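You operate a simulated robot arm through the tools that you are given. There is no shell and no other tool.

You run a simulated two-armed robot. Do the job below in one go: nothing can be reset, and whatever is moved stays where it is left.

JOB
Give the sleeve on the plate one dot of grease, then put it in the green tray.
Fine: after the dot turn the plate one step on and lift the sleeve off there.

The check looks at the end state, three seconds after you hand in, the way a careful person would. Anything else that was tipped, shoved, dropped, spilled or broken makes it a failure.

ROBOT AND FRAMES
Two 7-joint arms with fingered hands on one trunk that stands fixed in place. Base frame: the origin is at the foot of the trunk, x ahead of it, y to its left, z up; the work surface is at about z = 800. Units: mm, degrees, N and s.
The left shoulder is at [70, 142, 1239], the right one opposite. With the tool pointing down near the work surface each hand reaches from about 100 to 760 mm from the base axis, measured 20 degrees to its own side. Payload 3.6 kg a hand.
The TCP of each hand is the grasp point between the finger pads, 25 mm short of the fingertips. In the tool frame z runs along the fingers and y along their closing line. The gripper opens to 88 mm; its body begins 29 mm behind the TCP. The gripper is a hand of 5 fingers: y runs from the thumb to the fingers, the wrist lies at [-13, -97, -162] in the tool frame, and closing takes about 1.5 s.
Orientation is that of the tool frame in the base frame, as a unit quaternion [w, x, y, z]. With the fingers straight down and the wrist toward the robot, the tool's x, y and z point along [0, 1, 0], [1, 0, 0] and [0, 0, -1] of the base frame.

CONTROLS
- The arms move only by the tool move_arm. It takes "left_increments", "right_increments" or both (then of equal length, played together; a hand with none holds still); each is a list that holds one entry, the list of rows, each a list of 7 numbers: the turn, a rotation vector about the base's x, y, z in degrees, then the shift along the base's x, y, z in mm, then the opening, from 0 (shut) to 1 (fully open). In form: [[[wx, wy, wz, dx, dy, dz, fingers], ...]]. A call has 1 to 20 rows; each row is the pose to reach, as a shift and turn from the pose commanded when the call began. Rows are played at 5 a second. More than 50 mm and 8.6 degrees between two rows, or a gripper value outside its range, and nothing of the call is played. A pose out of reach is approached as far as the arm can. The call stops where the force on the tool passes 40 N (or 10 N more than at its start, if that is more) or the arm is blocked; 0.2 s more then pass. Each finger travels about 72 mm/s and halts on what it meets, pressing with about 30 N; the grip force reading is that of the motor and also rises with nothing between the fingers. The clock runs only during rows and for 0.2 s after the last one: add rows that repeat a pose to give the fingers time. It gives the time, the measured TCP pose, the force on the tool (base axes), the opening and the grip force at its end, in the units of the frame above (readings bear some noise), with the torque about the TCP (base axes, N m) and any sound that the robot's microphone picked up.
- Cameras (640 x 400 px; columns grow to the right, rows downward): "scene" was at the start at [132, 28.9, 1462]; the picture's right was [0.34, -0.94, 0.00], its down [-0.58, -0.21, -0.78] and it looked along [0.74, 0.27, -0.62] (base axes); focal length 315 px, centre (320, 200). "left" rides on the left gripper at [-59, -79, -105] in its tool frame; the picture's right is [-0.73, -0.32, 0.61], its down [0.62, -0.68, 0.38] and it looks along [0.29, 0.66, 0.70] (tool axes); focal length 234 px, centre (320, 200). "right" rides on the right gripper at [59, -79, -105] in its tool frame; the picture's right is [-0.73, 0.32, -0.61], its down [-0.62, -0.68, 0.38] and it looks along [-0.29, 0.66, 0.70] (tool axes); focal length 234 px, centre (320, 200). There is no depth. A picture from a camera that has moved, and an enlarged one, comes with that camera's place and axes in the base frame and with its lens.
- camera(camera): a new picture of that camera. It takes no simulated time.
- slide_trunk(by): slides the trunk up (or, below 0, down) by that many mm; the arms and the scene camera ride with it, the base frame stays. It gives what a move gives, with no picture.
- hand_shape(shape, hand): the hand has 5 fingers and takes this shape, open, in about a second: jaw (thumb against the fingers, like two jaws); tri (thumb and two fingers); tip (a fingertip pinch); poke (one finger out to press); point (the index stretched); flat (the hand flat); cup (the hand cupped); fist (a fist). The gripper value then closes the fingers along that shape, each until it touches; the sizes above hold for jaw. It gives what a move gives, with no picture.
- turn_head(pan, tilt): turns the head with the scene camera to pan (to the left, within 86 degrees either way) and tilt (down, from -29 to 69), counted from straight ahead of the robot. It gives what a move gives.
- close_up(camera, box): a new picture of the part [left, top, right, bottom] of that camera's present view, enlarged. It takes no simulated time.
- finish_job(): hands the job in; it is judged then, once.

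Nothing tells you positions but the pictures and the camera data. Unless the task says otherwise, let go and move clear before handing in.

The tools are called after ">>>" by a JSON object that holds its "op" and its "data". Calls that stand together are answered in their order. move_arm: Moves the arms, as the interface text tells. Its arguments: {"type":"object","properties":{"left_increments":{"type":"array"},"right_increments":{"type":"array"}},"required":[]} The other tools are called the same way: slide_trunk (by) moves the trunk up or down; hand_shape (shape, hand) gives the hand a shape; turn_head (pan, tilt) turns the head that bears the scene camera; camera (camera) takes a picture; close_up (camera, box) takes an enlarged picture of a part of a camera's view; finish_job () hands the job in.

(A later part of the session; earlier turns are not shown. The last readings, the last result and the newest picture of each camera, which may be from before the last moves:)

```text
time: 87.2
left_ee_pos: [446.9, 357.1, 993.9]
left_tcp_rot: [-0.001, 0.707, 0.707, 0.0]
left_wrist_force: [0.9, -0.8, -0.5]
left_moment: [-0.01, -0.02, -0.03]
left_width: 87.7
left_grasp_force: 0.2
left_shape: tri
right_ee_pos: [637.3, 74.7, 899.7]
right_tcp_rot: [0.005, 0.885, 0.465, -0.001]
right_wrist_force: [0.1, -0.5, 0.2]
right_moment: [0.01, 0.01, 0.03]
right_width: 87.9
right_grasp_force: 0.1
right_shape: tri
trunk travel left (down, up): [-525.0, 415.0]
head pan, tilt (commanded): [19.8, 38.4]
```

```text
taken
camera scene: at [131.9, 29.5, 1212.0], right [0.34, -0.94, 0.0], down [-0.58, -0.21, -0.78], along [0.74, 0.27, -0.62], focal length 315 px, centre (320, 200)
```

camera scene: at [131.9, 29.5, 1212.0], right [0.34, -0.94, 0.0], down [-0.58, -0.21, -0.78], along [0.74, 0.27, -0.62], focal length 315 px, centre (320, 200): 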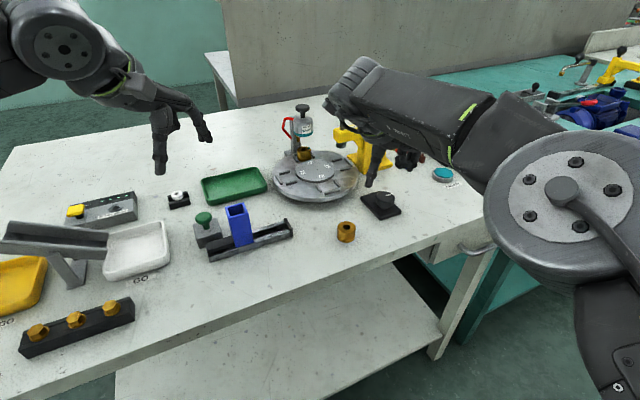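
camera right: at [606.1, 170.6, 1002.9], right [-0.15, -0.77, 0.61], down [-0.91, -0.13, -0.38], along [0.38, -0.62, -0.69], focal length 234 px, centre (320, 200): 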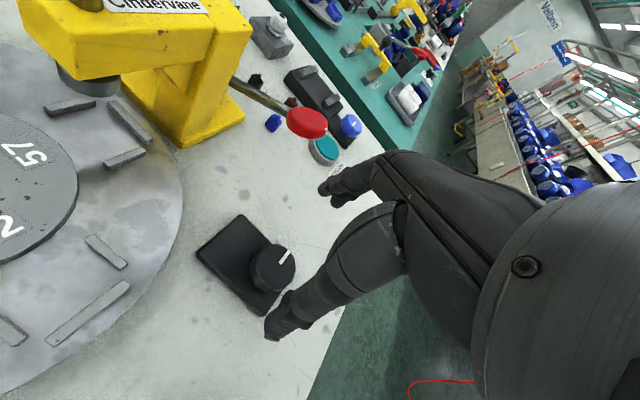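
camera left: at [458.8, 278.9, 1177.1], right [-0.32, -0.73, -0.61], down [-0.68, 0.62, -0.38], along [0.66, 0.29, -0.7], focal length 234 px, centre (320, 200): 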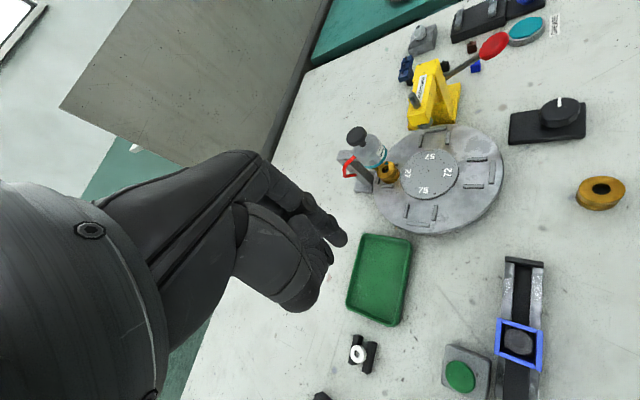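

Same setup as before over the knob. Descending and gripping.

>>> {"op": "move_arm", "data": {"right_increments": [[[0, 0, 0, 0, -1, -14, 1], [0, 0, 0, 0, -1, -28, 1], [0, 0, 0, 0, -1, -42, 1], [0, 0, 0, 0, -1, -58, 1], [0, 0, 0, 0, -1, -58, 1], [0, 0, 0, 0, -1, -58, 0.6], [0, 0, 0, 0, -1, -58, 0.4], [0, 0, 0, 0, -1, -58, 0.2], [0, 0, 0, 0, -1, -58, 0.1], [0, 0, 0, 0, -1, -58, 0.1], [0, 0, 0, 0, -1, -58, 0.1]]]}}

>>> {"op": "camera", "data": {"camera": "right"}}

```text
time: 89.7
left_ee_pos: [448.1, 358.1, 994.5]
left_tcp_rot: [0.0, 0.707, 0.707, 0.0]
left_wrist_force: [0.2, -0.1, -0.6]
left_moment: [-0.04, 0.01, -0.01]
left_width: 88.1
left_grasp_force: 0.0
left_shape: tri
right_ee_pos: [636.0, 74.4, 842.8]
right_tcp_rot: [0.006, 0.886, 0.464, 0.0]
right_wrist_force: [-3.8, 3.1, -1.8]
right_moment: [0.08, 0.04, -0.01]
right_width: 27.6
right_grasp_force: 30.1
right_shape: tri
trunk travel left (down, up): [-525.0, 415.0]
head pan, tilt (commanded): [19.8, 38.4]
```

```text
taken
camera right: at [605.5, 169.3, 945.3], right [-0.15, -0.77, 0.61], down [-0.91, -0.13, -0.38], along [0.38, -0.62, -0.69], focal length 234 px, centre (320, 200)
```

right: 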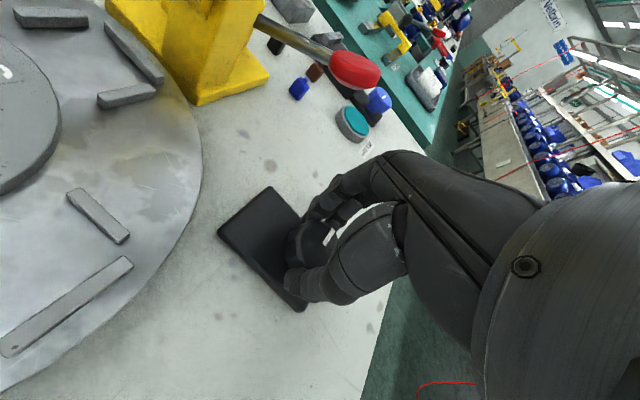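

Gripped. Turning counter-clockwise 75° slowly again.

>>> {"op": "move_arm", "data": {"right_increments": [[[0, 0, 4, -1, 1, 0, 0.1], [0, 0, 8, -1, 1, 0, 0.1], [0, 0, 12, -1, 1, 0, 0.1], [0, 0, 16, -1, 1, 0, 0.1], [0, 0, 20, -1, 1, 0, 0.1], [0, 0, 24, -1, 1, 0, 0.1], [0, 0, 28, -1, 1, 0, 0.1], [0, 0, 32, -1, 1, 0, 0.1], [0, 0, 36, -1, 1, 0, 0.1], [0, 0, 40, -1, 1, 0, 0.1], [0, 0, 44, -1, 1, 0, 0.1], [0, 0, 48, -1, 1, 0, 0.1], [0, 0, 52, -1, 1, 0, 0.1], [0, 0, 56, -1, 1, 0, 0.1], [0, 0, 60, -1, 1, 0, 0.1], [0, 0, 64, -1, 1, 0, 0.1], [0, 0, 68, -1, 1, 0, 0.1], [0, 0, 72, -1, 1, 0, 0.1], [0, 0, 75, -1, 1, 0, 0.1]]]}}

>>> {"op": "close_up", "data": {"camera": "scene", "box": [250, 90, 450, 240]}}

>>> {"op": "camera", "data": {"camera": "left"}}

```text
time: 93.7
left_ee_pos: [446.3, 357.6, 994.4]
left_tcp_rot: [0.001, 0.707, 0.707, -0.001]
left_wrist_force: [0.2, 0.4, -0.8]
left_moment: [0.01, -0.02, -0.02]
left_width: 87.9
left_grasp_force: 0.1
left_shape: tri
right_ee_pos: [635.4, 74.3, 842.4]
right_tcp_rot: [0.005, 0.419, 0.908, 0.002]
right_wrist_force: [-3.8, 6.2, 1.7]
right_moment: [0.08, 0.08, -0.02]
right_width: 26.9
right_grasp_force: 30.3
right_shape: tri
trunk travel left (down, up): [-525.0, 415.0]
head pan, tilt (commanded): [19.8, 38.4]
```

```text
2.67 times, centred on (350, 165) of scene
camera zoom: at [131.1, 29.9, 1212.1], right [0.34, -0.94, 0.0], down [-0.58, -0.21, -0.78], along [0.74, 0.27, -0.62], focal length 840 px, centre (240, 293)
```

zoom: 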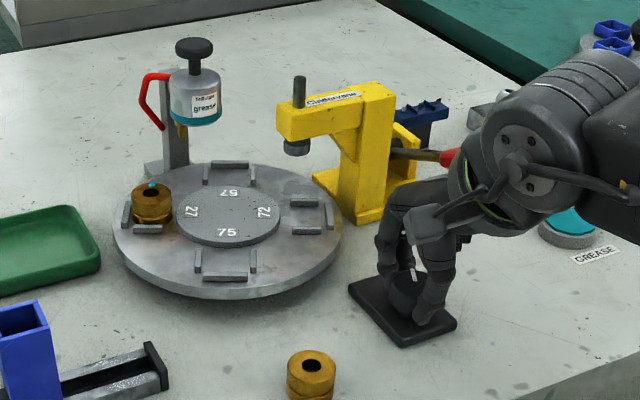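

```text
taken
camera left: at [367.7, 299.7, 1098.1], right [-0.32, -0.73, -0.61], down [-0.68, 0.62, -0.38], along [0.66, 0.29, -0.7], focal length 234 px, centre (320, 200)
```

left: 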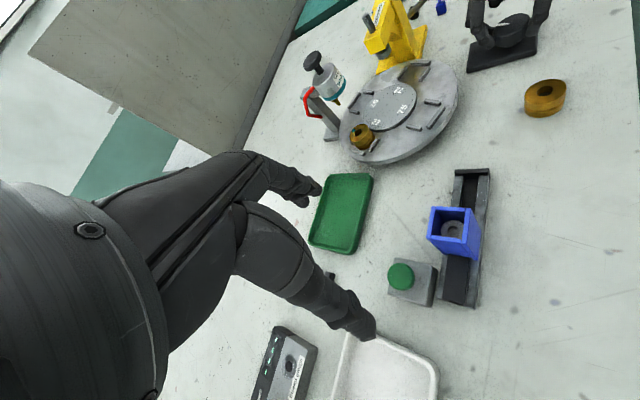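

The sleeve is most of the way to the next step. Releasing, winding back, regripping and finishing the step.

>>> {"op": "move_arm", "data": {"right_increments": [[[0, 0, 0, 0, 0, 0, 0.5], [0, 0, 0, 0, 0, 0, 1], [0, 0, 0, 0, 0, 0, 1], [0, 0, 0, 0, 0, 0, 1], [0, 0, 0, 0, 0, 15, 1], [0, 0, 0, 0, 0, 32, 1], [0, 0, -8, 0, 0, 32, 1], [0, 0, -16, 0, 0, 32, 1], [0, 0, -24, 0, 0, 32, 1], [0, 0, -32, 0, 0, 32, 1], [0, 0, -40, 0, 0, 32, 1], [0, 0, -48, 0, 0, 32, 1], [0, 0, -56, 0, 0, 32, 1], [0, 0, -58, 0, 0, 16, 1], [0, 0, -58, 0, 0, 0, 1], [0, 0, -58, 0, 0, 0, 1]]]}}

>>> {"op": "camera", "data": {"camera": "right"}}

>>> {"op": "close_up", "data": {"camera": "scene", "box": [250, 90, 450, 240]}}

```text
time: 97.0
left_ee_pos: [447.6, 356.3, 992.9]
left_tcp_rot: [0.0, 0.707, 0.707, 0.001]
left_wrist_force: [0.0, 0.1, 0.0]
left_moment: [0.01, 0.01, -0.01]
left_width: 87.7
left_grasp_force: 0.0
left_shape: tri
right_ee_pos: [636.0, 75.8, 841.0]
right_tcp_rot: [0.006, 0.807, 0.591, 0.0]
right_wrist_force: [0.5, 0.1, 0.9]
right_moment: [0.0, 0.03, -0.02]
right_width: 87.8
right_grasp_force: 0.0
right_shape: tri
trunk travel left (down, up): [-525.0, 415.0]
head pan, tilt (commanded): [19.8, 38.4]
```

```text
taken
camera right: at [579.2, 156.7, 945.1], right [0.08, -0.78, 0.61], down [-0.84, -0.39, -0.38], along [0.54, -0.48, -0.69], focal length 234 px, centre (320, 200)
```

right: 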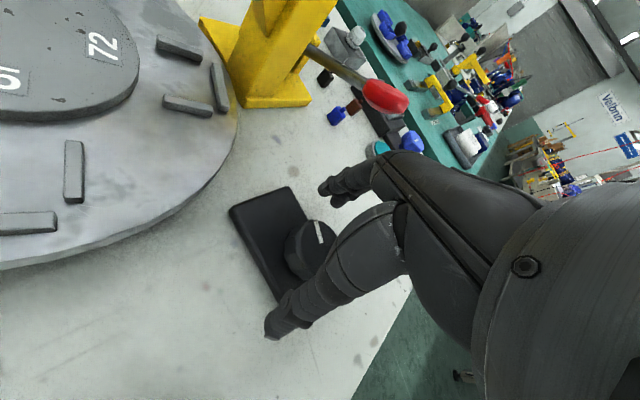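

```text
2.67 times, centred on (350, 165) of scene
camera zoom: at [131.9, 28.9, 1212.0], right [0.34, -0.94, 0.0], down [-0.58, -0.21, -0.78], along [0.74, 0.27, -0.62], focal length 840 px, centre (240, 293)
```

zoom: 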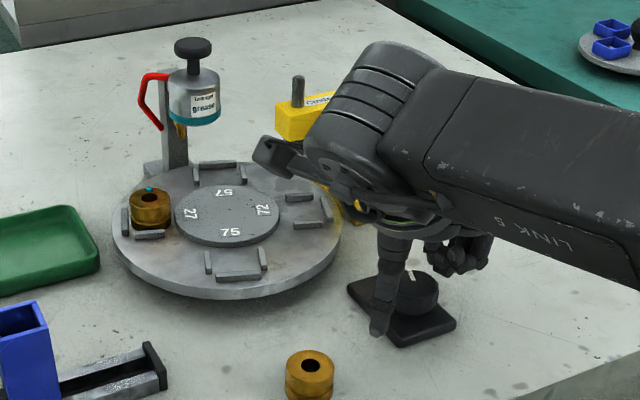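

>>> {"op": "move_arm", "data": {"right_increments": [[[0, 0, 0, 0, -1, 0, 0.6], [0, 0, 0, 0, -1, 0, 0.4], [0, 0, 0, 0, -1, 0, 0.2], [0, 0, 0, 0, -1, 0, 0.1], [0, 0, 0, 0, -1, 0, 0.1], [0, 0, 0, 0, -1, 0, 0.1], [0, 0, 4, 0, -1, 0, 0.1], [0, 0, 8, 0, -1, 0, 0.1], [0, 0, 12, 0, -1, 0, 0.1], [0, 0, 16, 0, -1, 0, 0.1], [0, 0, 20, 0, -1, 0, 0.1], [0, 0, 23, 0, -1, 0, 0.1], [0, 0, 23, 0, -1, 0, 0.1], [0, 0, 23, 0, -1, 0, 0.5], [0, 0, 23, 0, -1, 0, 1], [0, 0, 23, 0, -1, 0, 1], [0, 0, 23, 0, -1, 0, 1], [0, 0, 23, 0, -1, 0, 1]]]}}

>>> {"op": "camera", "data": {"camera": "right"}}

>>> {"op": "close_up", "data": {"camera": "scene", "box": [250, 90, 450, 240]}}

>>> {"op": "close_up", "data": {"camera": "left", "box": [320, 40, 480, 180]}}

```text
time: 100.8
left_ee_pos: [447.9, 356.5, 993.4]
left_tcp_rot: [0.001, 0.707, 0.708, 0.0]
left_wrist_force: [-0.1, -0.9, 0.4]
left_moment: [-0.02, 0.01, 0.01]
left_width: 87.8
left_grasp_force: 0.1
left_shape: tri
right_ee_pos: [636.3, 73.8, 842.3]
right_tcp_rot: [0.005, 0.673, 0.739, 0.0]
right_wrist_force: [0.0, -0.9, 0.0]
right_moment: [-0.01, 0.0, -0.01]
right_width: 87.3
right_grasp_force: 0.1
right_shape: tri
trunk travel left (down, up): [-525.0, 415.0]
head pan, tilt (commanded): [19.8, 38.4]
```

```text
taken
camera right: at [552.2, 126.0, 945.4], right [0.38, -0.69, 0.61], down [-0.62, -0.69, -0.38], along [0.69, -0.23, -0.69], focal length 234 px, centre (320, 200)
```

right: 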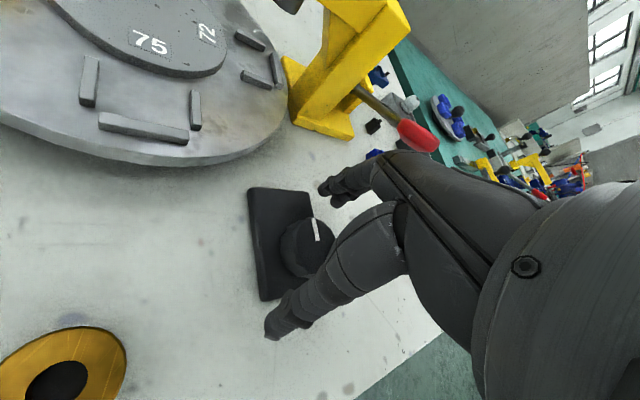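

```text
2.67 times, centred on (350, 165) of scene
camera zoom: at [131.9, 28.9, 1212.0], right [0.34, -0.94, 0.0], down [-0.58, -0.21, -0.78], along [0.74, 0.27, -0.62], focal length 840 px, centre (240, 293)
```

zoom: 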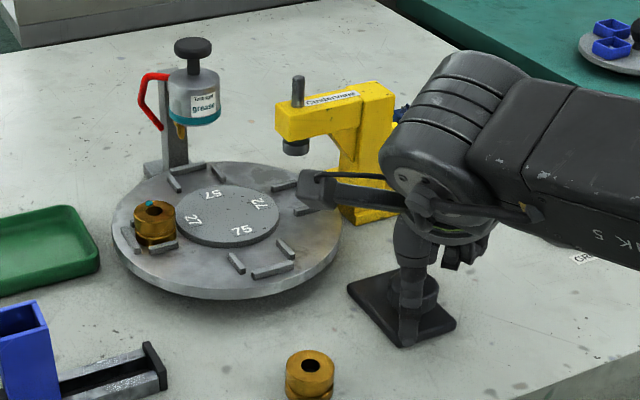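

```text
2.86 times, centred on (400, 110) of left
camera zoom: at [368.4, 298.9, 1098.0], right [-0.32, -0.73, -0.61], down [-0.68, 0.62, -0.38], along [0.66, 0.29, -0.7], focal length 669 px, centre (91, 457)
```

zoom: 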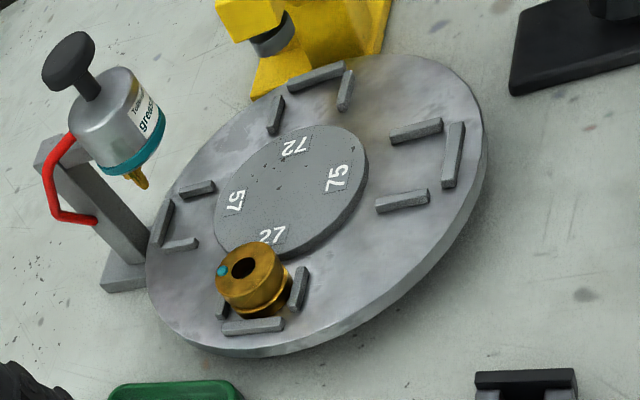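

The plate is on the next step (nest outer bar lies exactly where the previous one was). I'll take the right hand clear, then locate the sleeve precisely for the pick.

>>> {"op": "move_arm", "data": {"right_increments": [[[0, 0, 0, 0, 0, 20, 1], [0, 0, 0, 0, 0, 45, 1], [0, 0, 0, 0, -5, 75, 1], [0, 0, 0, -20, -30, 105, 1], [0, 0, 0, -50, -60, 120, 1], [0, 0, -2, -80, -100, 130, 1], [0, 0, -4, -110, -140, 140, 1], [0, 0, -5, -140, -180, 150, 1], [0, 0, -5, -160, -215, 160, 1], [0, 0, -5, -160, -215, 160, 1]]]}}

>>> {"op": "close_up", "data": {"camera": "scene", "box": [260, 130, 340, 200]}}

>>> {"op": "close_up", "data": {"camera": "left", "box": [330, 90, 420, 170]}}

>>> {"op": "close_up", "data": {"camera": "scene", "box": [180, 150, 300, 240]}}

>>> {"op": "camera", "data": {"camera": "scene"}}

```text
refused: row 6 steps farther than a row can; nothing moved
```

```text
5.71 times, centred on (300, 165) of scene
camera zoom: at [131.9, 28.9, 1212.0], right [0.34, -0.94, 0.0], down [-0.58, -0.21, -0.78], along [0.74, 0.27, -0.62], focal length 1800 px, centre (434, 400)
```

zoom: 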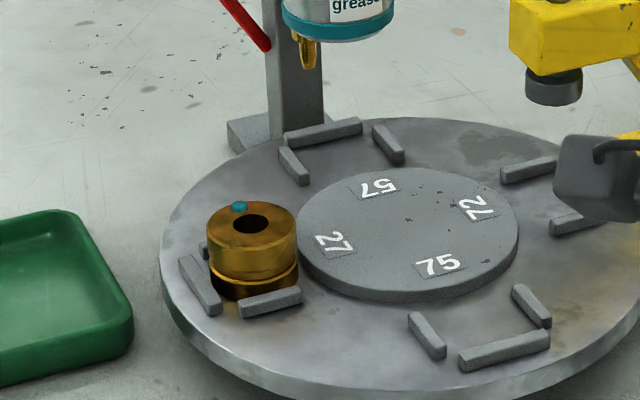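

```text
5.00 times, centred on (375, 130) of left
camera zoom: at [368.4, 298.9, 1098.0], right [-0.32, -0.73, -0.61], down [-0.68, 0.62, -0.38], along [0.66, 0.29, -0.7], focal length 1171 px, centre (45, 550)
```

zoom: 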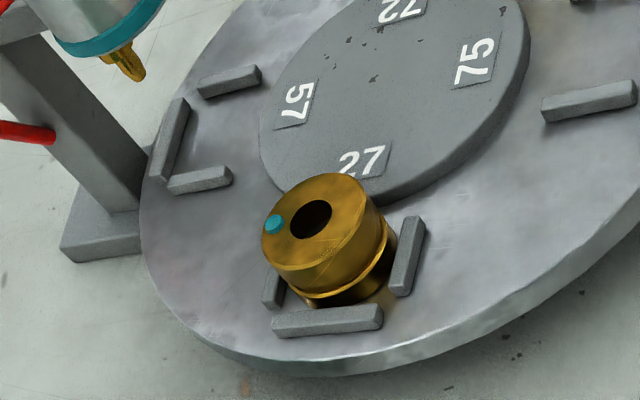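

```text
4.44 times, centred on (240, 195) of scene
camera zoom: at [131.9, 28.9, 1212.0], right [0.34, -0.94, 0.0], down [-0.58, -0.21, -0.78], along [0.74, 0.27, -0.62], focal length 1400 px, centre (676, 222)
```

zoom: 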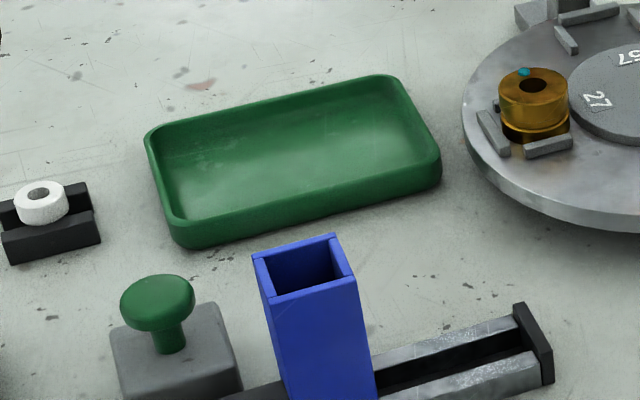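

```text
taken
camera scene: at [131.9, 28.9, 1212.0], right [0.34, -0.94, 0.0], down [-0.58, -0.21, -0.78], along [0.74, 0.27, -0.62], focal length 315 px, centre (320, 200)
```

scene: 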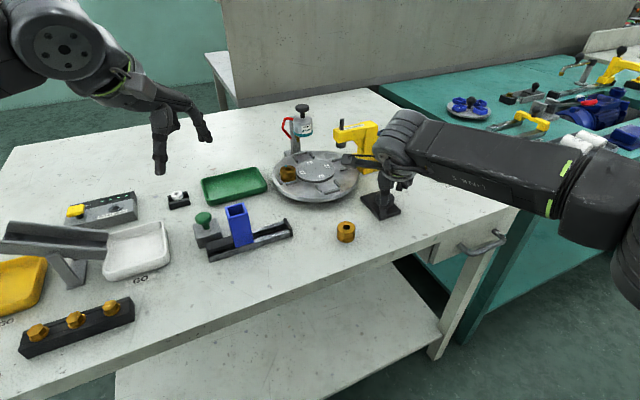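

The step is done; that move was only refused for a step slightly over the limit. I'll retract the right hand with smaller steps. The pick spot at (632, 281) is close to the pot, so I also want to measure the hand's real profile before going in.

>>> {"op": "move_arm", "data": {"right_increments": [[[0, 0, 0, 0, 0, 20, 1], [0, 0, 0, 0, 0, 45, 1], [0, 0, 0, 0, -5, 75, 1], [0, 0, 0, -15, -25, 100, 1], [0, 0, 0, -40, -50, 115, 1], [0, 0, -2, -65, -80, 125, 1], [0, 0, -4, -90, -110, 135, 1], [0, 0, -5, -115, -145, 145, 1], [0, 0, -5, -140, -180, 155, 1], [0, 0, -5, -150, -210, 160, 1], [0, 0, -5, -150, -210, 160, 1]]], "left_increments": [[[0, 0, 0, -16, 8, 6, 0.6], [0, 0, 0, -32, 16, 12, 0.6], [0, 0, 0, -48, 24, 18, 0.6], [0, 0, 0, -64, 32, 24, 0.6], [0, 0, 0, -80, 40, 30, 0.6], [0, 0, 0, -96, 48, 36, 0.6], [0, 0, 0, -112, 56, 42, 0.6], [0, 0, 0, -128, 64, 48, 0.6], [0, 0, 0, -144, 72, 54, 0.6], [0, 0, 0, -160, 80, 60, 0.6], [0, 0, 0, -168, 84, 66, 0.6]]]}}

>>> {"op": "turn_head", "data": {"pan": 70, "tilt": 20}}

>>> {"op": "camera", "data": {"camera": "scene"}}

```text
time: 103.2
left_ee_pos: [280.6, 441.5, 1058.9]
left_tcp_rot: [0.0, 0.707, 0.707, 0.0]
left_wrist_force: [0.2, -0.1, -0.1]
left_moment: [0.01, -0.01, 0.02]
left_width: 52.9
left_grasp_force: 0.0
left_shape: tri
right_ee_pos: [485.7, -137.7, 1002.8]
right_tcp_rot: [0.005, 0.704, 0.71, 0.0]
right_wrist_force: [-0.4, 0.6, 0.5]
right_moment: [0.02, -0.02, -0.01]
right_width: 87.6
right_grasp_force: 0.1
right_shape: tri
trunk travel left (down, up): [-525.0, 415.0]
head pan, tilt (commanded): [19.8, 38.4]
```

```text
time: 104.4
left_ee_pos: [280.6, 441.4, 1059.3]
left_tcp_rot: [0.0, 0.707, 0.707, 0.002]
left_wrist_force: [-0.5, -0.1, 0.1]
left_moment: [0.01, -0.01, 0.01]
left_width: 53.3
left_grasp_force: 0.1
left_shape: tri
right_ee_pos: [485.6, -136.1, 1002.7]
right_tcp_rot: [0.005, 0.704, 0.71, 0.0]
right_wrist_force: [-0.4, -0.3, -0.2]
right_moment: [0.01, 0.01, 0.01]
right_width: 87.8
right_grasp_force: 0.0
right_shape: tri
trunk travel left (down, up): [-525.0, 415.0]
head pan, tilt (commanded): [70.0, 20.0]
```

```text
taken
camera scene: at [82.8, 87.1, 1241.0], right [0.94, -0.34, 0.0], down [-0.12, -0.32, -0.94], along [0.32, 0.88, -0.34], focal length 315 px, centre (320, 200)
```

scene: 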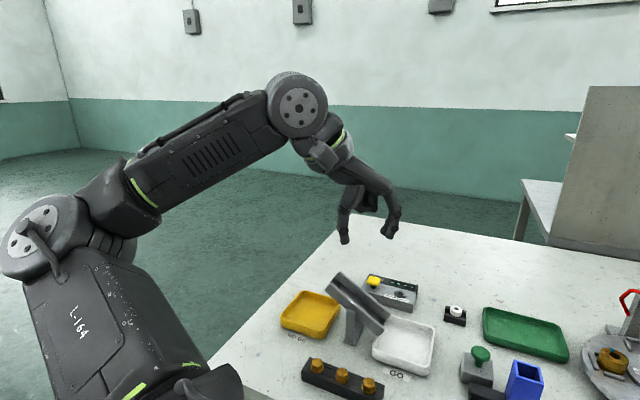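

>>> {"op": "close_up", "data": {"camera": "scene", "box": [270, 60, 430, 260]}}

```text
2.00 times, centred on (350, 160) of scene
camera zoom: at [82.8, 87.1, 1241.0], right [0.94, -0.34, 0.0], down [-0.12, -0.32, -0.94], along [0.32, 0.88, -0.34], focal length 630 px, centre (260, 280)
```

zoom: 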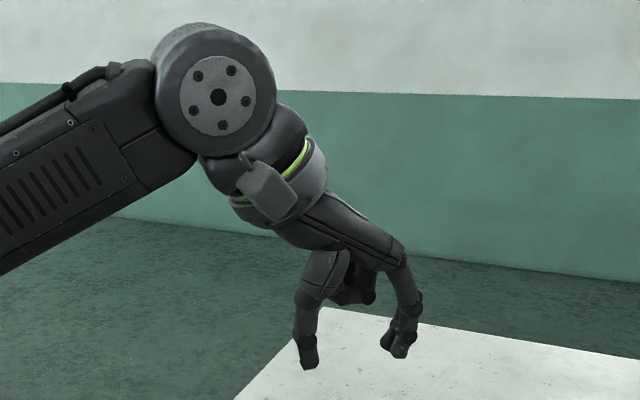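

The side view shows the fingers reach only about 50 mm ahead of the TCP at pot height. So a straight-down pick at (631, 281) with a 53 mm opening clears the pot by about 17 mm. I'll turn the head back and bring the left hand above the sleeve, trying a slight clockwise yaw to keep the fingers off the dot.

>>> {"op": "turn_head", "data": {"pan": 19.8, "tilt": 38.4}}

>>> {"op": "move_arm", "data": {"left_increments": [[[0, 0, 0, 38, -17, -8, 0.6], [0, 0, 0, 77, -34, -18, 0.6], [0, 0, 0, 116, -52, -28, 0.6], [0, 0, 0, 155, -70, -40, 0.6], [0, 0, 0, 194, -88, -52, 0.6], [0, 0, 0, 233, -106, -64, 0.6], [0, 0, 0, 272, -124, -78, 0.6], [0, 0, 0, 311, -142, -94, 0.6], [0, 0, 0, 349, -160, -109, 0.6], [0, 0, 0, 349, -160, -109, 0.6]]]}}

>>> {"op": "camera", "data": {"camera": "left"}}

>>> {"op": "camera", "data": {"camera": "scene"}}

```text
time: 105.6
left_ee_pos: [279.6, 440.7, 1059.9]
left_tcp_rot: [0.0, 0.706, 0.708, 0.0]
left_wrist_force: [0.3, 0.8, 0.0]
left_moment: [0.0, -0.01, 0.03]
left_width: 52.9
left_grasp_force: 0.1
left_shape: tri
right_ee_pos: [485.1, -136.3, 1002.6]
right_tcp_rot: [0.005, 0.705, 0.71, 0.0]
right_wrist_force: [0.3, -0.4, 0.0]
right_moment: [-0.02, -0.01, -0.03]
right_width: 87.9
right_grasp_force: 0.1
right_shape: tri
trunk travel left (down, up): [-525.0, 415.0]
head pan, tilt (commanded): [19.8, 38.4]
```

```text
time: 107.8
left_ee_pos: [630.0, 281.4, 951.9]
left_tcp_rot: [0.001, 0.707, 0.707, 0.0]
left_wrist_force: [-1.0, 0.3, 0.3]
left_moment: [0.0, -0.01, 0.03]
left_width: 52.6
left_grasp_force: 0.0
left_shape: tri
right_ee_pos: [485.8, -135.7, 1003.3]
right_tcp_rot: [0.005, 0.704, 0.71, 0.001]
right_wrist_force: [-0.1, -0.3, 0.0]
right_moment: [0.03, -0.01, -0.01]
right_width: 87.5
right_grasp_force: 0.0
right_shape: tri
trunk travel left (down, up): [-525.0, 415.0]
head pan, tilt (commanded): [19.8, 38.4]
```

```text
taken
camera left: at [549.2, 223.0, 1056.0], right [-0.32, -0.73, -0.61], down [-0.68, 0.62, -0.38], along [0.66, 0.29, -0.7], focal length 234 px, centre (320, 200)
```

left: 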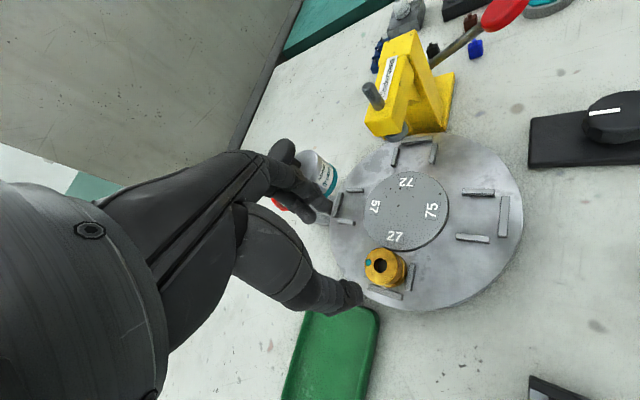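

```text
taken
camera scene: at [130.9, 29.3, 1212.1], right [0.34, -0.94, 0.0], down [-0.58, -0.21, -0.78], along [0.74, 0.27, -0.62], focal length 315 px, centre (320, 200)
```

scene: 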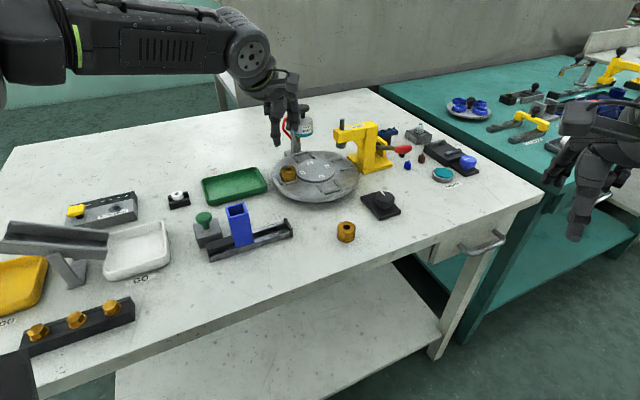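

Reached over the sleeve without trouble; this view also puts the sleeve at (631, 280). I'll try a -14° yaw here.

>>> {"op": "move_arm", "data": {"left_increments": [[[0, 0, -5, 1, -1, 0, 0.6], [0, 0, -10, 1, -1, 0, 0.6], [0, 0, -14, 1, -1, 0, 0.6], [0, 0, -14, 1, -1, 0, 0.6]]]}}

>>> {"op": "close_up", "data": {"camera": "left", "box": [260, 150, 460, 330]}}

>>> {"op": "close_up", "data": {"camera": "scene", "box": [240, 70, 360, 200]}}

```text
time: 108.8
left_ee_pos: [629.3, 278.7, 951.5]
left_tcp_rot: [0.0, 0.788, 0.616, -0.001]
left_wrist_force: [0.3, 0.0, 0.4]
left_moment: [-0.02, 0.01, 0.04]
left_width: 52.8
left_grasp_force: 0.1
left_shape: tri
right_ee_pos: [485.8, -135.2, 1002.8]
right_tcp_rot: [0.005, 0.704, 0.71, 0.0]
right_wrist_force: [0.4, -0.4, 0.6]
right_moment: [-0.01, -0.02, 0.0]
right_width: 87.7
right_grasp_force: 0.0
right_shape: tri
trunk travel left (down, up): [-525.0, 415.0]
head pan, tilt (commanded): [19.8, 38.4]
```

```text
2.22 times, centred on (360, 240) of left
camera zoom: at [538.5, 242.6, 1055.4], right [-0.49, -0.63, -0.61], down [-0.51, 0.77, -0.38], along [0.71, 0.12, -0.7], focal length 520 px, centre (231, 111)
```

zoom: 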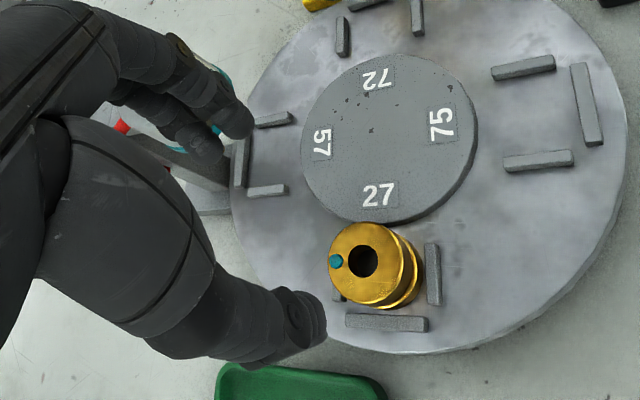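

```text
3.08 times, centred on (300, 135) of scene
camera zoom: at [131.9, 28.7, 1212.0], right [0.34, -0.94, 0.0], down [-0.58, -0.21, -0.78], along [0.74, 0.27, -0.62], focal length 969 px, centre (382, 400)
```

zoom: 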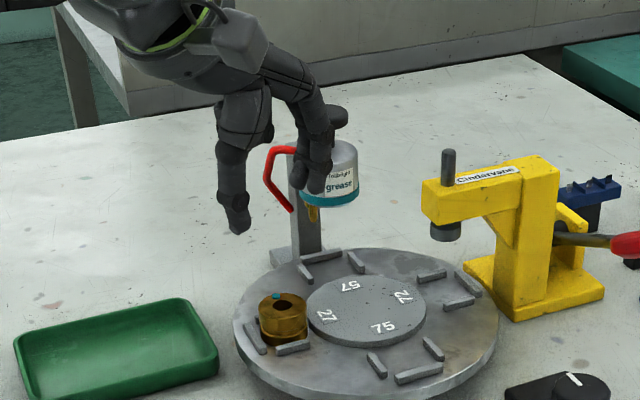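

Yaw -14° is reachable and the hand is centred over the sleeve within a millimetre. The dot sits to one side of the closing line. I'll descend carefully.

>>> {"op": "move_arm", "data": {"left_increments": [[[0, 0, 0, 0.5, 0.5, -20, 0.6], [0, 0, 0, 0.5, 0.5, -40, 0.6], [0, 0, 0, 0.5, 0.5, -55, 0.6], [0, 0, 0, 0.5, 0.5, -65, 0.6], [0, 0, 0, 0.5, 0.5, -72, 0.6], [0, 0, 0, 0.5, 0.5, -72, 0.6]]]}}

>>> {"op": "close_up", "data": {"camera": "left", "box": [240, 150, 460, 340]}}

>>> {"op": "close_up", "data": {"camera": "scene", "box": [240, 90, 340, 210]}}

```text
time: 110.2
left_ee_pos: [630.1, 280.3, 877.9]
left_tcp_rot: [-0.001, 0.788, 0.615, 0.0]
left_wrist_force: [-0.6, 0.2, -0.4]
left_moment: [-0.01, 0.04, 0.01]
left_width: 52.7
left_grasp_force: 0.0
left_shape: tri
right_ee_pos: [487.0, -137.3, 1001.8]
right_tcp_rot: [0.006, 0.705, 0.709, 0.0]
right_wrist_force: [-0.2, 0.3, 0.1]
right_moment: [0.01, 0.01, 0.04]
right_width: 87.7
right_grasp_force: 0.1
right_shape: tri
trunk travel left (down, up): [-525.0, 415.0]
head pan, tilt (commanded): [19.8, 38.4]
```

```text
2.11 times, centred on (350, 245) of left
camera zoom: at [539.1, 242.9, 982.8], right [-0.49, -0.63, -0.61], down [-0.51, 0.77, -0.38], along [0.71, 0.12, -0.7], focal length 493 px, centre (257, 105)
```

zoom: 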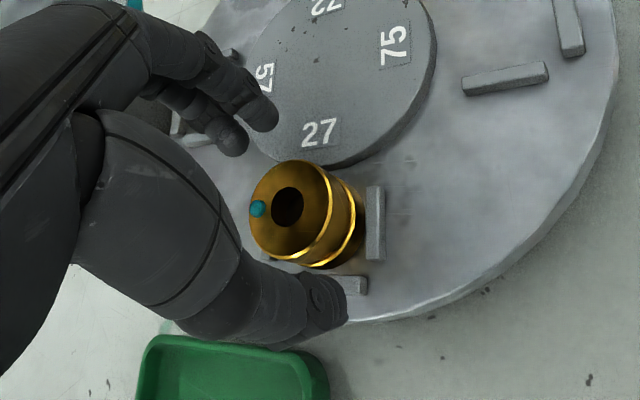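

```text
3.33 times, centred on (290, 150) of scene
camera zoom: at [131.9, 28.8, 1212.0], right [0.34, -0.94, 0.0], down [-0.58, -0.21, -0.78], along [0.74, 0.27, -0.62], focal length 1050 px, centre (420, 367)
```

zoom: 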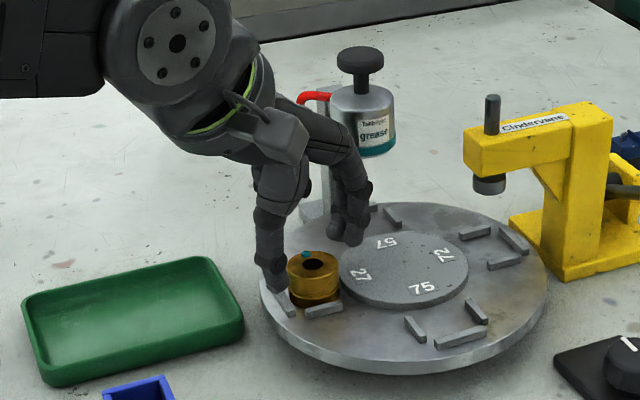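

Well centred (sleeve at (630.8, 281.5), TCP at (630.1, 280.3)) and clear of the pot. I'll go down the last 10 mm and check tip clearance.

>>> {"op": "move_arm", "data": {"left_increments": [[[0, 0, 0, 0.5, 1, -4, 0.6], [0, 0, 0, 0.5, 1, -8, 0.6], [0, 0, 0, 0.5, 1, -11, 0.6], [0, 0, 0, 0.5, 1, -11, 0.6]]]}}

>>> {"op": "close_up", "data": {"camera": "scene", "box": [260, 130, 330, 200]}}

>>> {"op": "close_up", "data": {"camera": "left", "box": [280, 180, 400, 300]}}

```text
time: 111.2
left_ee_pos: [631.8, 280.5, 867.4]
left_tcp_rot: [0.001, 0.788, 0.616, -0.001]
left_wrist_force: [0.3, -0.9, 0.2]
left_moment: [-0.01, -0.02, -0.01]
left_width: 53.1
left_grasp_force: 0.0
left_shape: tri
right_ee_pos: [484.6, -135.8, 1001.0]
right_tcp_rot: [0.006, 0.705, 0.709, 0.0]
right_wrist_force: [0.6, 0.2, 0.2]
right_moment: [0.0, -0.02, 0.01]
right_width: 87.7
right_grasp_force: 0.0
right_shape: tri
trunk travel left (down, up): [-525.0, 415.0]
head pan, tilt (commanded): [19.8, 38.4]
```

```text
5.71 times, centred on (295, 165) of scene
camera zoom: at [132.0, 28.8, 1212.0], right [0.34, -0.94, 0.0], down [-0.58, -0.21, -0.78], along [0.74, 0.27, -0.62], focal length 1800 px, centre (463, 400)
```

zoom: 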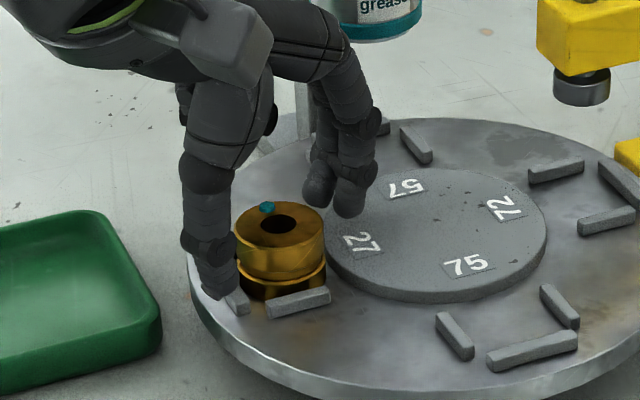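

```text
3.33 times, centred on (340, 240) of left
camera zoom: at [539.8, 243.8, 971.9], right [-0.49, -0.63, -0.61], down [-0.51, 0.77, -0.38], along [0.71, 0.12, -0.7], focal length 781 px, centre (253, 67)
```

zoom: 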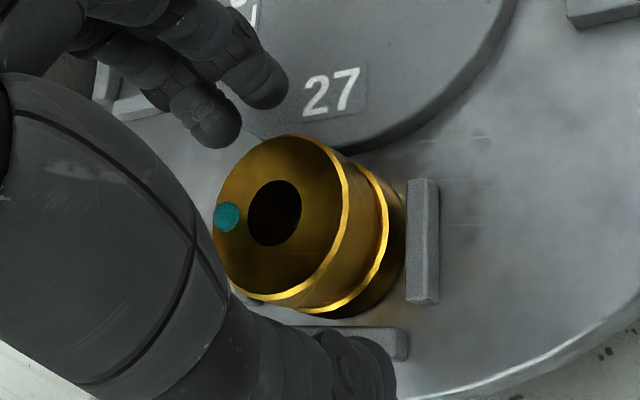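

Heights look right: the tips are above the bars and the dot is away from the finger paths. Closing gently.

>>> {"op": "move_arm", "data": {"left_increments": [[[0, 0, 0, 0, 0, 0, 0.52], [0, 0, 0, 0, 0, 0, 0.45], [0, 0, 0, 0, 0, 0, 0.38], [0, 0, 0, 0, 0, 0, 0.3], [0, 0, 0, 0, 0, 0, 0.22], [0, 0, 0, 0, 0, 0, 0.15], [0, 0, 0, 0, 0, 0, 0.15], [0, 0, 0, 0, 0, 0, 0.15]]]}}

>>> {"op": "close_up", "data": {"camera": "scene", "box": [260, 130, 330, 200]}}

>>> {"op": "close_up", "data": {"camera": "left", "box": [280, 180, 400, 300]}}

```text
time: 113.0
left_ee_pos: [631.6, 281.9, 867.4]
left_tcp_rot: [0.0, 0.788, 0.616, 0.001]
left_wrist_force: [-0.8, 0.4, -0.2]
left_moment: [0.01, -0.02, 0.01]
left_width: 25.3
left_grasp_force: 30.0
left_shape: tri
right_ee_pos: [486.1, -136.5, 1001.3]
right_tcp_rot: [0.005, 0.705, 0.709, 0.0]
right_wrist_force: [-0.1, 0.5, -0.1]
right_moment: [-0.02, 0.01, 0.0]
right_width: 87.3
right_grasp_force: 0.1
right_shape: tri
trunk travel left (down, up): [-525.0, 415.0]
head pan, tilt (commanded): [19.8, 38.4]
```

```text
5.71 times, centred on (295, 165) of scene
camera zoom: at [132.1, 28.8, 1212.0], right [0.34, -0.94, 0.0], down [-0.58, -0.21, -0.78], along [0.74, 0.27, -0.62], focal length 1800 px, centre (463, 400)
```

zoom: 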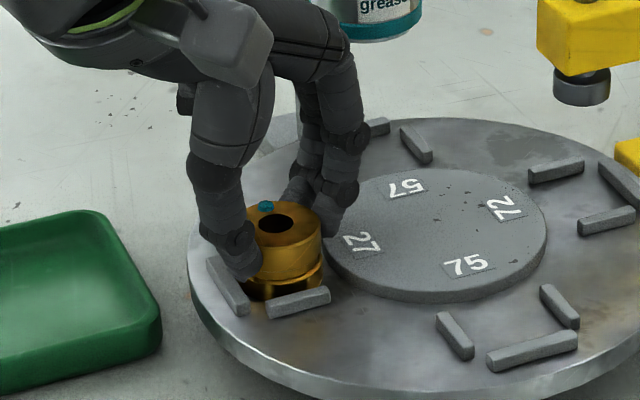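

```text
3.33 times, centred on (340, 240) of left
camera zoom: at [539.9, 243.8, 971.9], right [-0.49, -0.63, -0.61], down [-0.51, 0.77, -0.38], along [0.71, 0.12, -0.7], focal length 781 px, centre (253, 67)
```

zoom: 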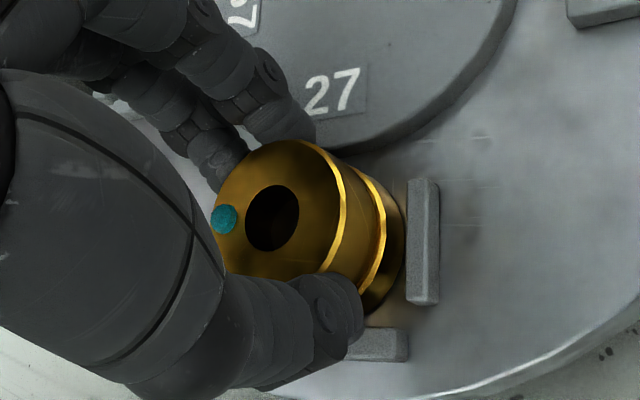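

Grip is firm and the dot is untouched. Lifting slowly straight up.

>>> {"op": "move_arm", "data": {"left_increments": [[[0, 0, 0, 0, 0, 3, 0.15], [0, 0, 0, 0, 0, 8, 0.15], [0, 0, 0, 0, 0, 15, 0.15], [0, 0, 0, 0, 0, 25, 0.15], [0, 0, 0, 0, 0, 38, 0.15], [0, 0, 0, 0, 0, 50, 0.15], [0, 0, 0, 0, 0, 60, 0.15], [0, 0, 0, 0, 0, 60, 0.15]]]}}

>>> {"op": "close_up", "data": {"camera": "scene", "box": [230, 100, 350, 210]}}

>>> {"op": "close_up", "data": {"camera": "left", "box": [280, 180, 400, 300]}}

```text
time: 114.8
left_ee_pos: [630.8, 281.2, 927.3]
left_tcp_rot: [0.0, 0.788, 0.616, -0.001]
left_wrist_force: [-0.5, -0.3, -0.8]
left_moment: [0.01, -0.03, 0.0]
left_width: 25.1
left_grasp_force: 30.3
left_shape: tri
right_ee_pos: [485.9, -135.7, 1003.5]
right_tcp_rot: [0.006, 0.705, 0.709, -0.001]
right_wrist_force: [0.4, -0.4, -0.3]
right_moment: [0.01, -0.03, 0.03]
right_width: 87.7
right_grasp_force: 0.0
right_shape: tri
trunk travel left (down, up): [-525.0, 415.0]
head pan, tilt (commanded): [19.8, 38.4]
```

```text
3.64 times, centred on (290, 155) of scene
camera zoom: at [132.2, 28.9, 1212.0], right [0.34, -0.94, 0.0], down [-0.58, -0.21, -0.78], along [0.74, 0.27, -0.62], focal length 1145 px, centre (429, 364)
```

zoom: 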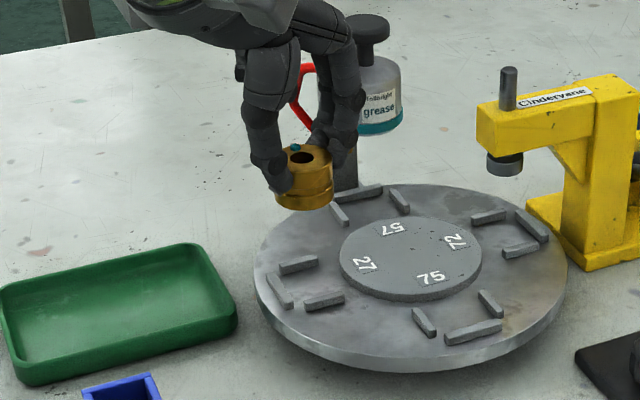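

```text
3.33 times, centred on (340, 240) of left
camera zoom: at [539.7, 244.2, 1031.8], right [-0.49, -0.63, -0.61], down [-0.51, 0.77, -0.38], along [0.71, 0.12, -0.7], focal length 781 px, centre (253, 67)
```

zoom: 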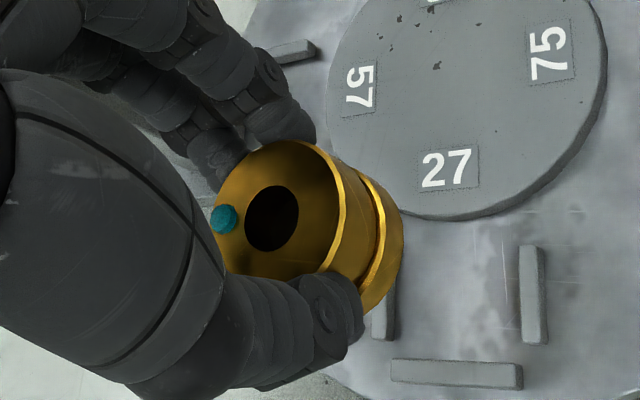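

The sleeve is up and clear, dot intact. The green tray's centre is about (593, 393). I'll carry it over at this height.

>>> {"op": "move_arm", "data": {"left_increments": [[[0, 0, 0, -6, 18, 2, 0.15], [0, 0, 0, -13, 38, 2, 0.15], [0, 0, 0, -20, 58, 2, 0.15], [0, 0, 0, -26, 78, 2, 0.15], [0, 0, 0, -32, 96, 2, 0.15], [0, 0, 0, -38, 112, 2, 0.15], [0, 0, 0, -38, 112, 2, 0.15]]]}}

>>> {"op": "camera", "data": {"camera": "left"}}

>>> {"op": "close_up", "data": {"camera": "scene", "box": [170, 110, 310, 230]}}

```text
time: 116.4
left_ee_pos: [593.6, 391.7, 929.9]
left_tcp_rot: [0.0, 0.787, 0.616, 0.0]
left_wrist_force: [0.3, 1.1, -0.3]
left_moment: [0.04, 0.0, -0.01]
left_width: 25.1
left_grasp_force: 30.1
left_shape: tri
right_ee_pos: [486.4, -136.3, 1002.2]
right_tcp_rot: [0.006, 0.705, 0.71, 0.0]
right_wrist_force: [0.1, 0.0, 0.2]
right_moment: [0.03, -0.03, 0.0]
right_width: 87.6
right_grasp_force: 0.0
right_shape: tri
trunk travel left (down, up): [-525.0, 415.0]
head pan, tilt (commanded): [19.8, 38.4]
```

```text
taken
camera left: at [501.6, 355.5, 1034.3], right [-0.49, -0.63, -0.61], down [-0.51, 0.77, -0.38], along [0.71, 0.12, -0.7], focal length 234 px, centre (320, 200)
```

left: 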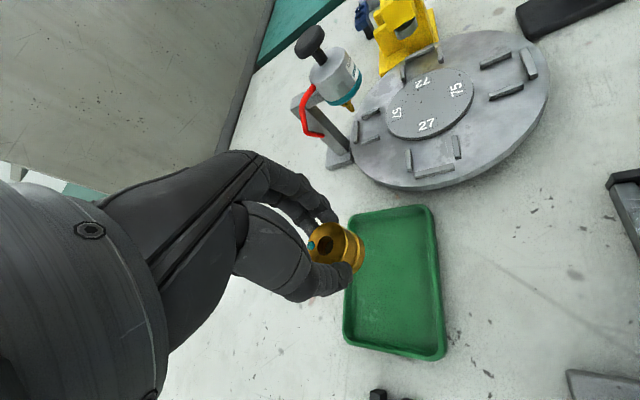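

```text
3.33 times, centred on (240, 170) of scene
camera zoom: at [132.2, 28.5, 1212.0], right [0.34, -0.94, 0.0], down [-0.58, -0.21, -0.78], along [0.74, 0.27, -0.62], focal length 1050 px, centre (587, 300)
```

zoom: 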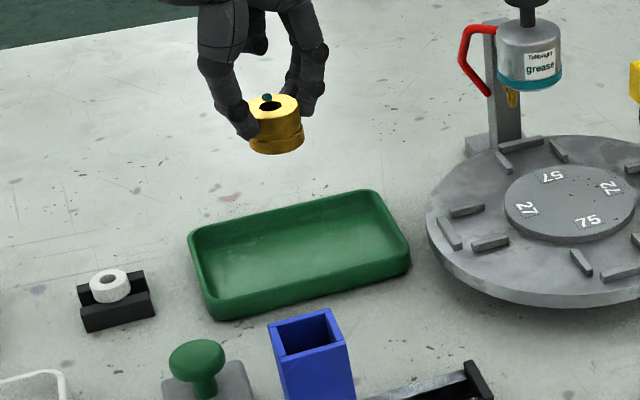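

The sleeve is over the tray. I'll nudge toward the centre and lower it, first quickly, then in small steps feeling for the floor.

>>> {"op": "move_arm", "data": {"left_increments": [[[0, 0, 0, -4, 3, -15, 0.15], [0, 0, 0, -4, 3, -30, 0.15], [0, 0, 0, -4, 3, -45, 0.15], [0, 0, 0, -4, 3, -60, 0.15], [0, 0, 0, -4, 3, -70, 0.15], [0, 0, 0, -4, 3, -74, 0.15], [0, 0, 0, -4, 3, -74, 0.15]]]}}

>>> {"op": "camera", "data": {"camera": "left"}}

>>> {"op": "close_up", "data": {"camera": "scene", "box": [180, 130, 300, 230]}}

```text
time: 118.0
left_ee_pos: [588.2, 396.7, 855.7]
left_tcp_rot: [0.001, 0.788, 0.616, 0.0]
left_wrist_force: [-0.1, -0.2, -0.4]
left_moment: [0.0, 0.01, 0.01]
left_width: 25.3
left_grasp_force: 30.3
left_shape: tri
right_ee_pos: [485.8, -135.2, 1001.7]
right_tcp_rot: [0.006, 0.705, 0.709, 0.0]
right_wrist_force: [0.1, -0.1, 0.0]
right_moment: [0.01, 0.02, -0.02]
right_width: 87.7
right_grasp_force: 0.0
right_shape: tri
trunk travel left (down, up): [-525.0, 415.0]
head pan, tilt (commanded): [19.8, 38.4]
```

```text
taken
camera left: at [497.5, 358.9, 959.7], right [-0.49, -0.63, -0.61], down [-0.51, 0.77, -0.38], along [0.71, 0.12, -0.7], focal length 234 px, centre (320, 200)
```

left: 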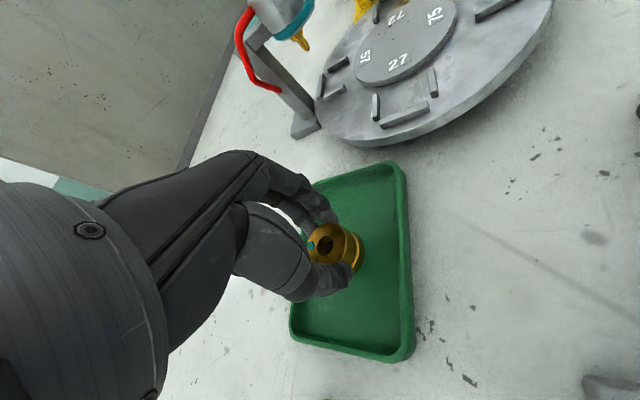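

```text
4.00 times, centred on (240, 180) of scene
camera zoom: at [132.0, 28.8, 1212.0], right [0.34, -0.94, 0.0], down [-0.58, -0.21, -0.78], along [0.74, 0.27, -0.62], focal length 1260 px, centre (640, 280)
```

zoom: 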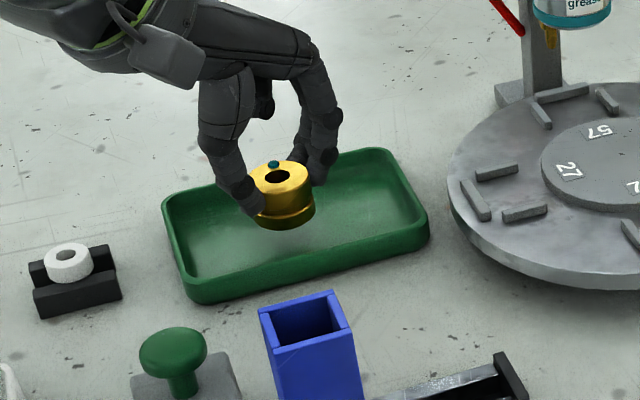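

Centred and just above the floor. Feeling down in small steps.

>>> {"op": "move_arm", "data": {"left_increments": [[[0, 0, 0, 0, 0, -2, 0.15], [0, 0, 0, 0, 0, -4, 0.15], [0, 0, 0, 0, 0, -6, 0.15], [0, 0, 0, 0, 0, -7, 0.15]]]}}

>>> {"op": "close_up", "data": {"camera": "scene", "box": [200, 140, 280, 210]}}

```text
time: 119.0
left_ee_pos: [588.5, 395.9, 848.4]
left_tcp_rot: [0.0, 0.788, 0.616, 0.001]
left_wrist_force: [0.6, 0.2, 0.1]
left_moment: [0.0, 0.01, 0.01]
left_width: 25.2
left_grasp_force: 29.6
left_shape: tri
right_ee_pos: [485.9, -135.4, 1003.4]
right_tcp_rot: [0.005, 0.705, 0.709, 0.0]
right_wrist_force: [-0.4, -0.4, 0.7]
right_moment: [-0.01, 0.04, -0.01]
right_width: 87.7
right_grasp_force: 0.0
right_shape: tri
trunk travel left (down, up): [-525.0, 415.0]
head pan, tilt (commanded): [19.8, 38.4]
```

```text
5.71 times, centred on (240, 175) of scene
camera zoom: at [132.1, 28.9, 1212.0], right [0.34, -0.94, 0.0], down [-0.58, -0.21, -0.78], along [0.74, 0.27, -0.62], focal length 1800 px, centre (777, 343)
```

zoom: 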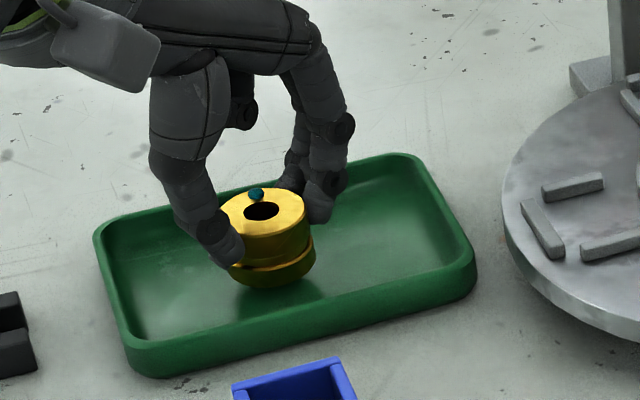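

>>> {"op": "move_arm", "data": {"left_increments": [[[0, 0, 0, 0, 0, -1, 0.15], [0, 0, 0, 0, 0, -2, 0.15], [0, 0, 0, 0, 0, -3, 0.15]]]}}

>>> {"op": "close_up", "data": {"camera": "scene", "box": [200, 140, 280, 210]}}

```text
time: 119.8
left_ee_pos: [589.1, 397.2, 847.1]
left_tcp_rot: [0.001, 0.788, 0.615, 0.001]
left_wrist_force: [1.2, -0.3, -1.1]
left_moment: [-0.04, -0.01, 0.03]
left_width: 25.0
left_grasp_force: 30.3
left_shape: tri
right_ee_pos: [486.6, -135.8, 1002.4]
right_tcp_rot: [0.005, 0.705, 0.709, 0.0]
right_wrist_force: [-0.3, 0.6, 0.1]
right_moment: [0.0, 0.03, -0.02]
right_width: 87.6
right_grasp_force: 0.0
right_shape: tri
trunk travel left (down, up): [-525.0, 415.0]
head pan, tilt (commanded): [19.8, 38.4]
```

```text
5.71 times, centred on (240, 175) of scene
camera zoom: at [132.1, 28.9, 1212.0], right [0.34, -0.94, 0.0], down [-0.58, -0.21, -0.78], along [0.74, 0.27, -0.62], focal length 1800 px, centre (777, 343)
```

zoom: 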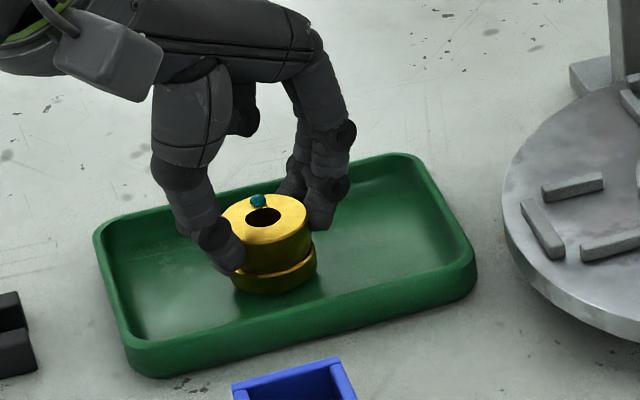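

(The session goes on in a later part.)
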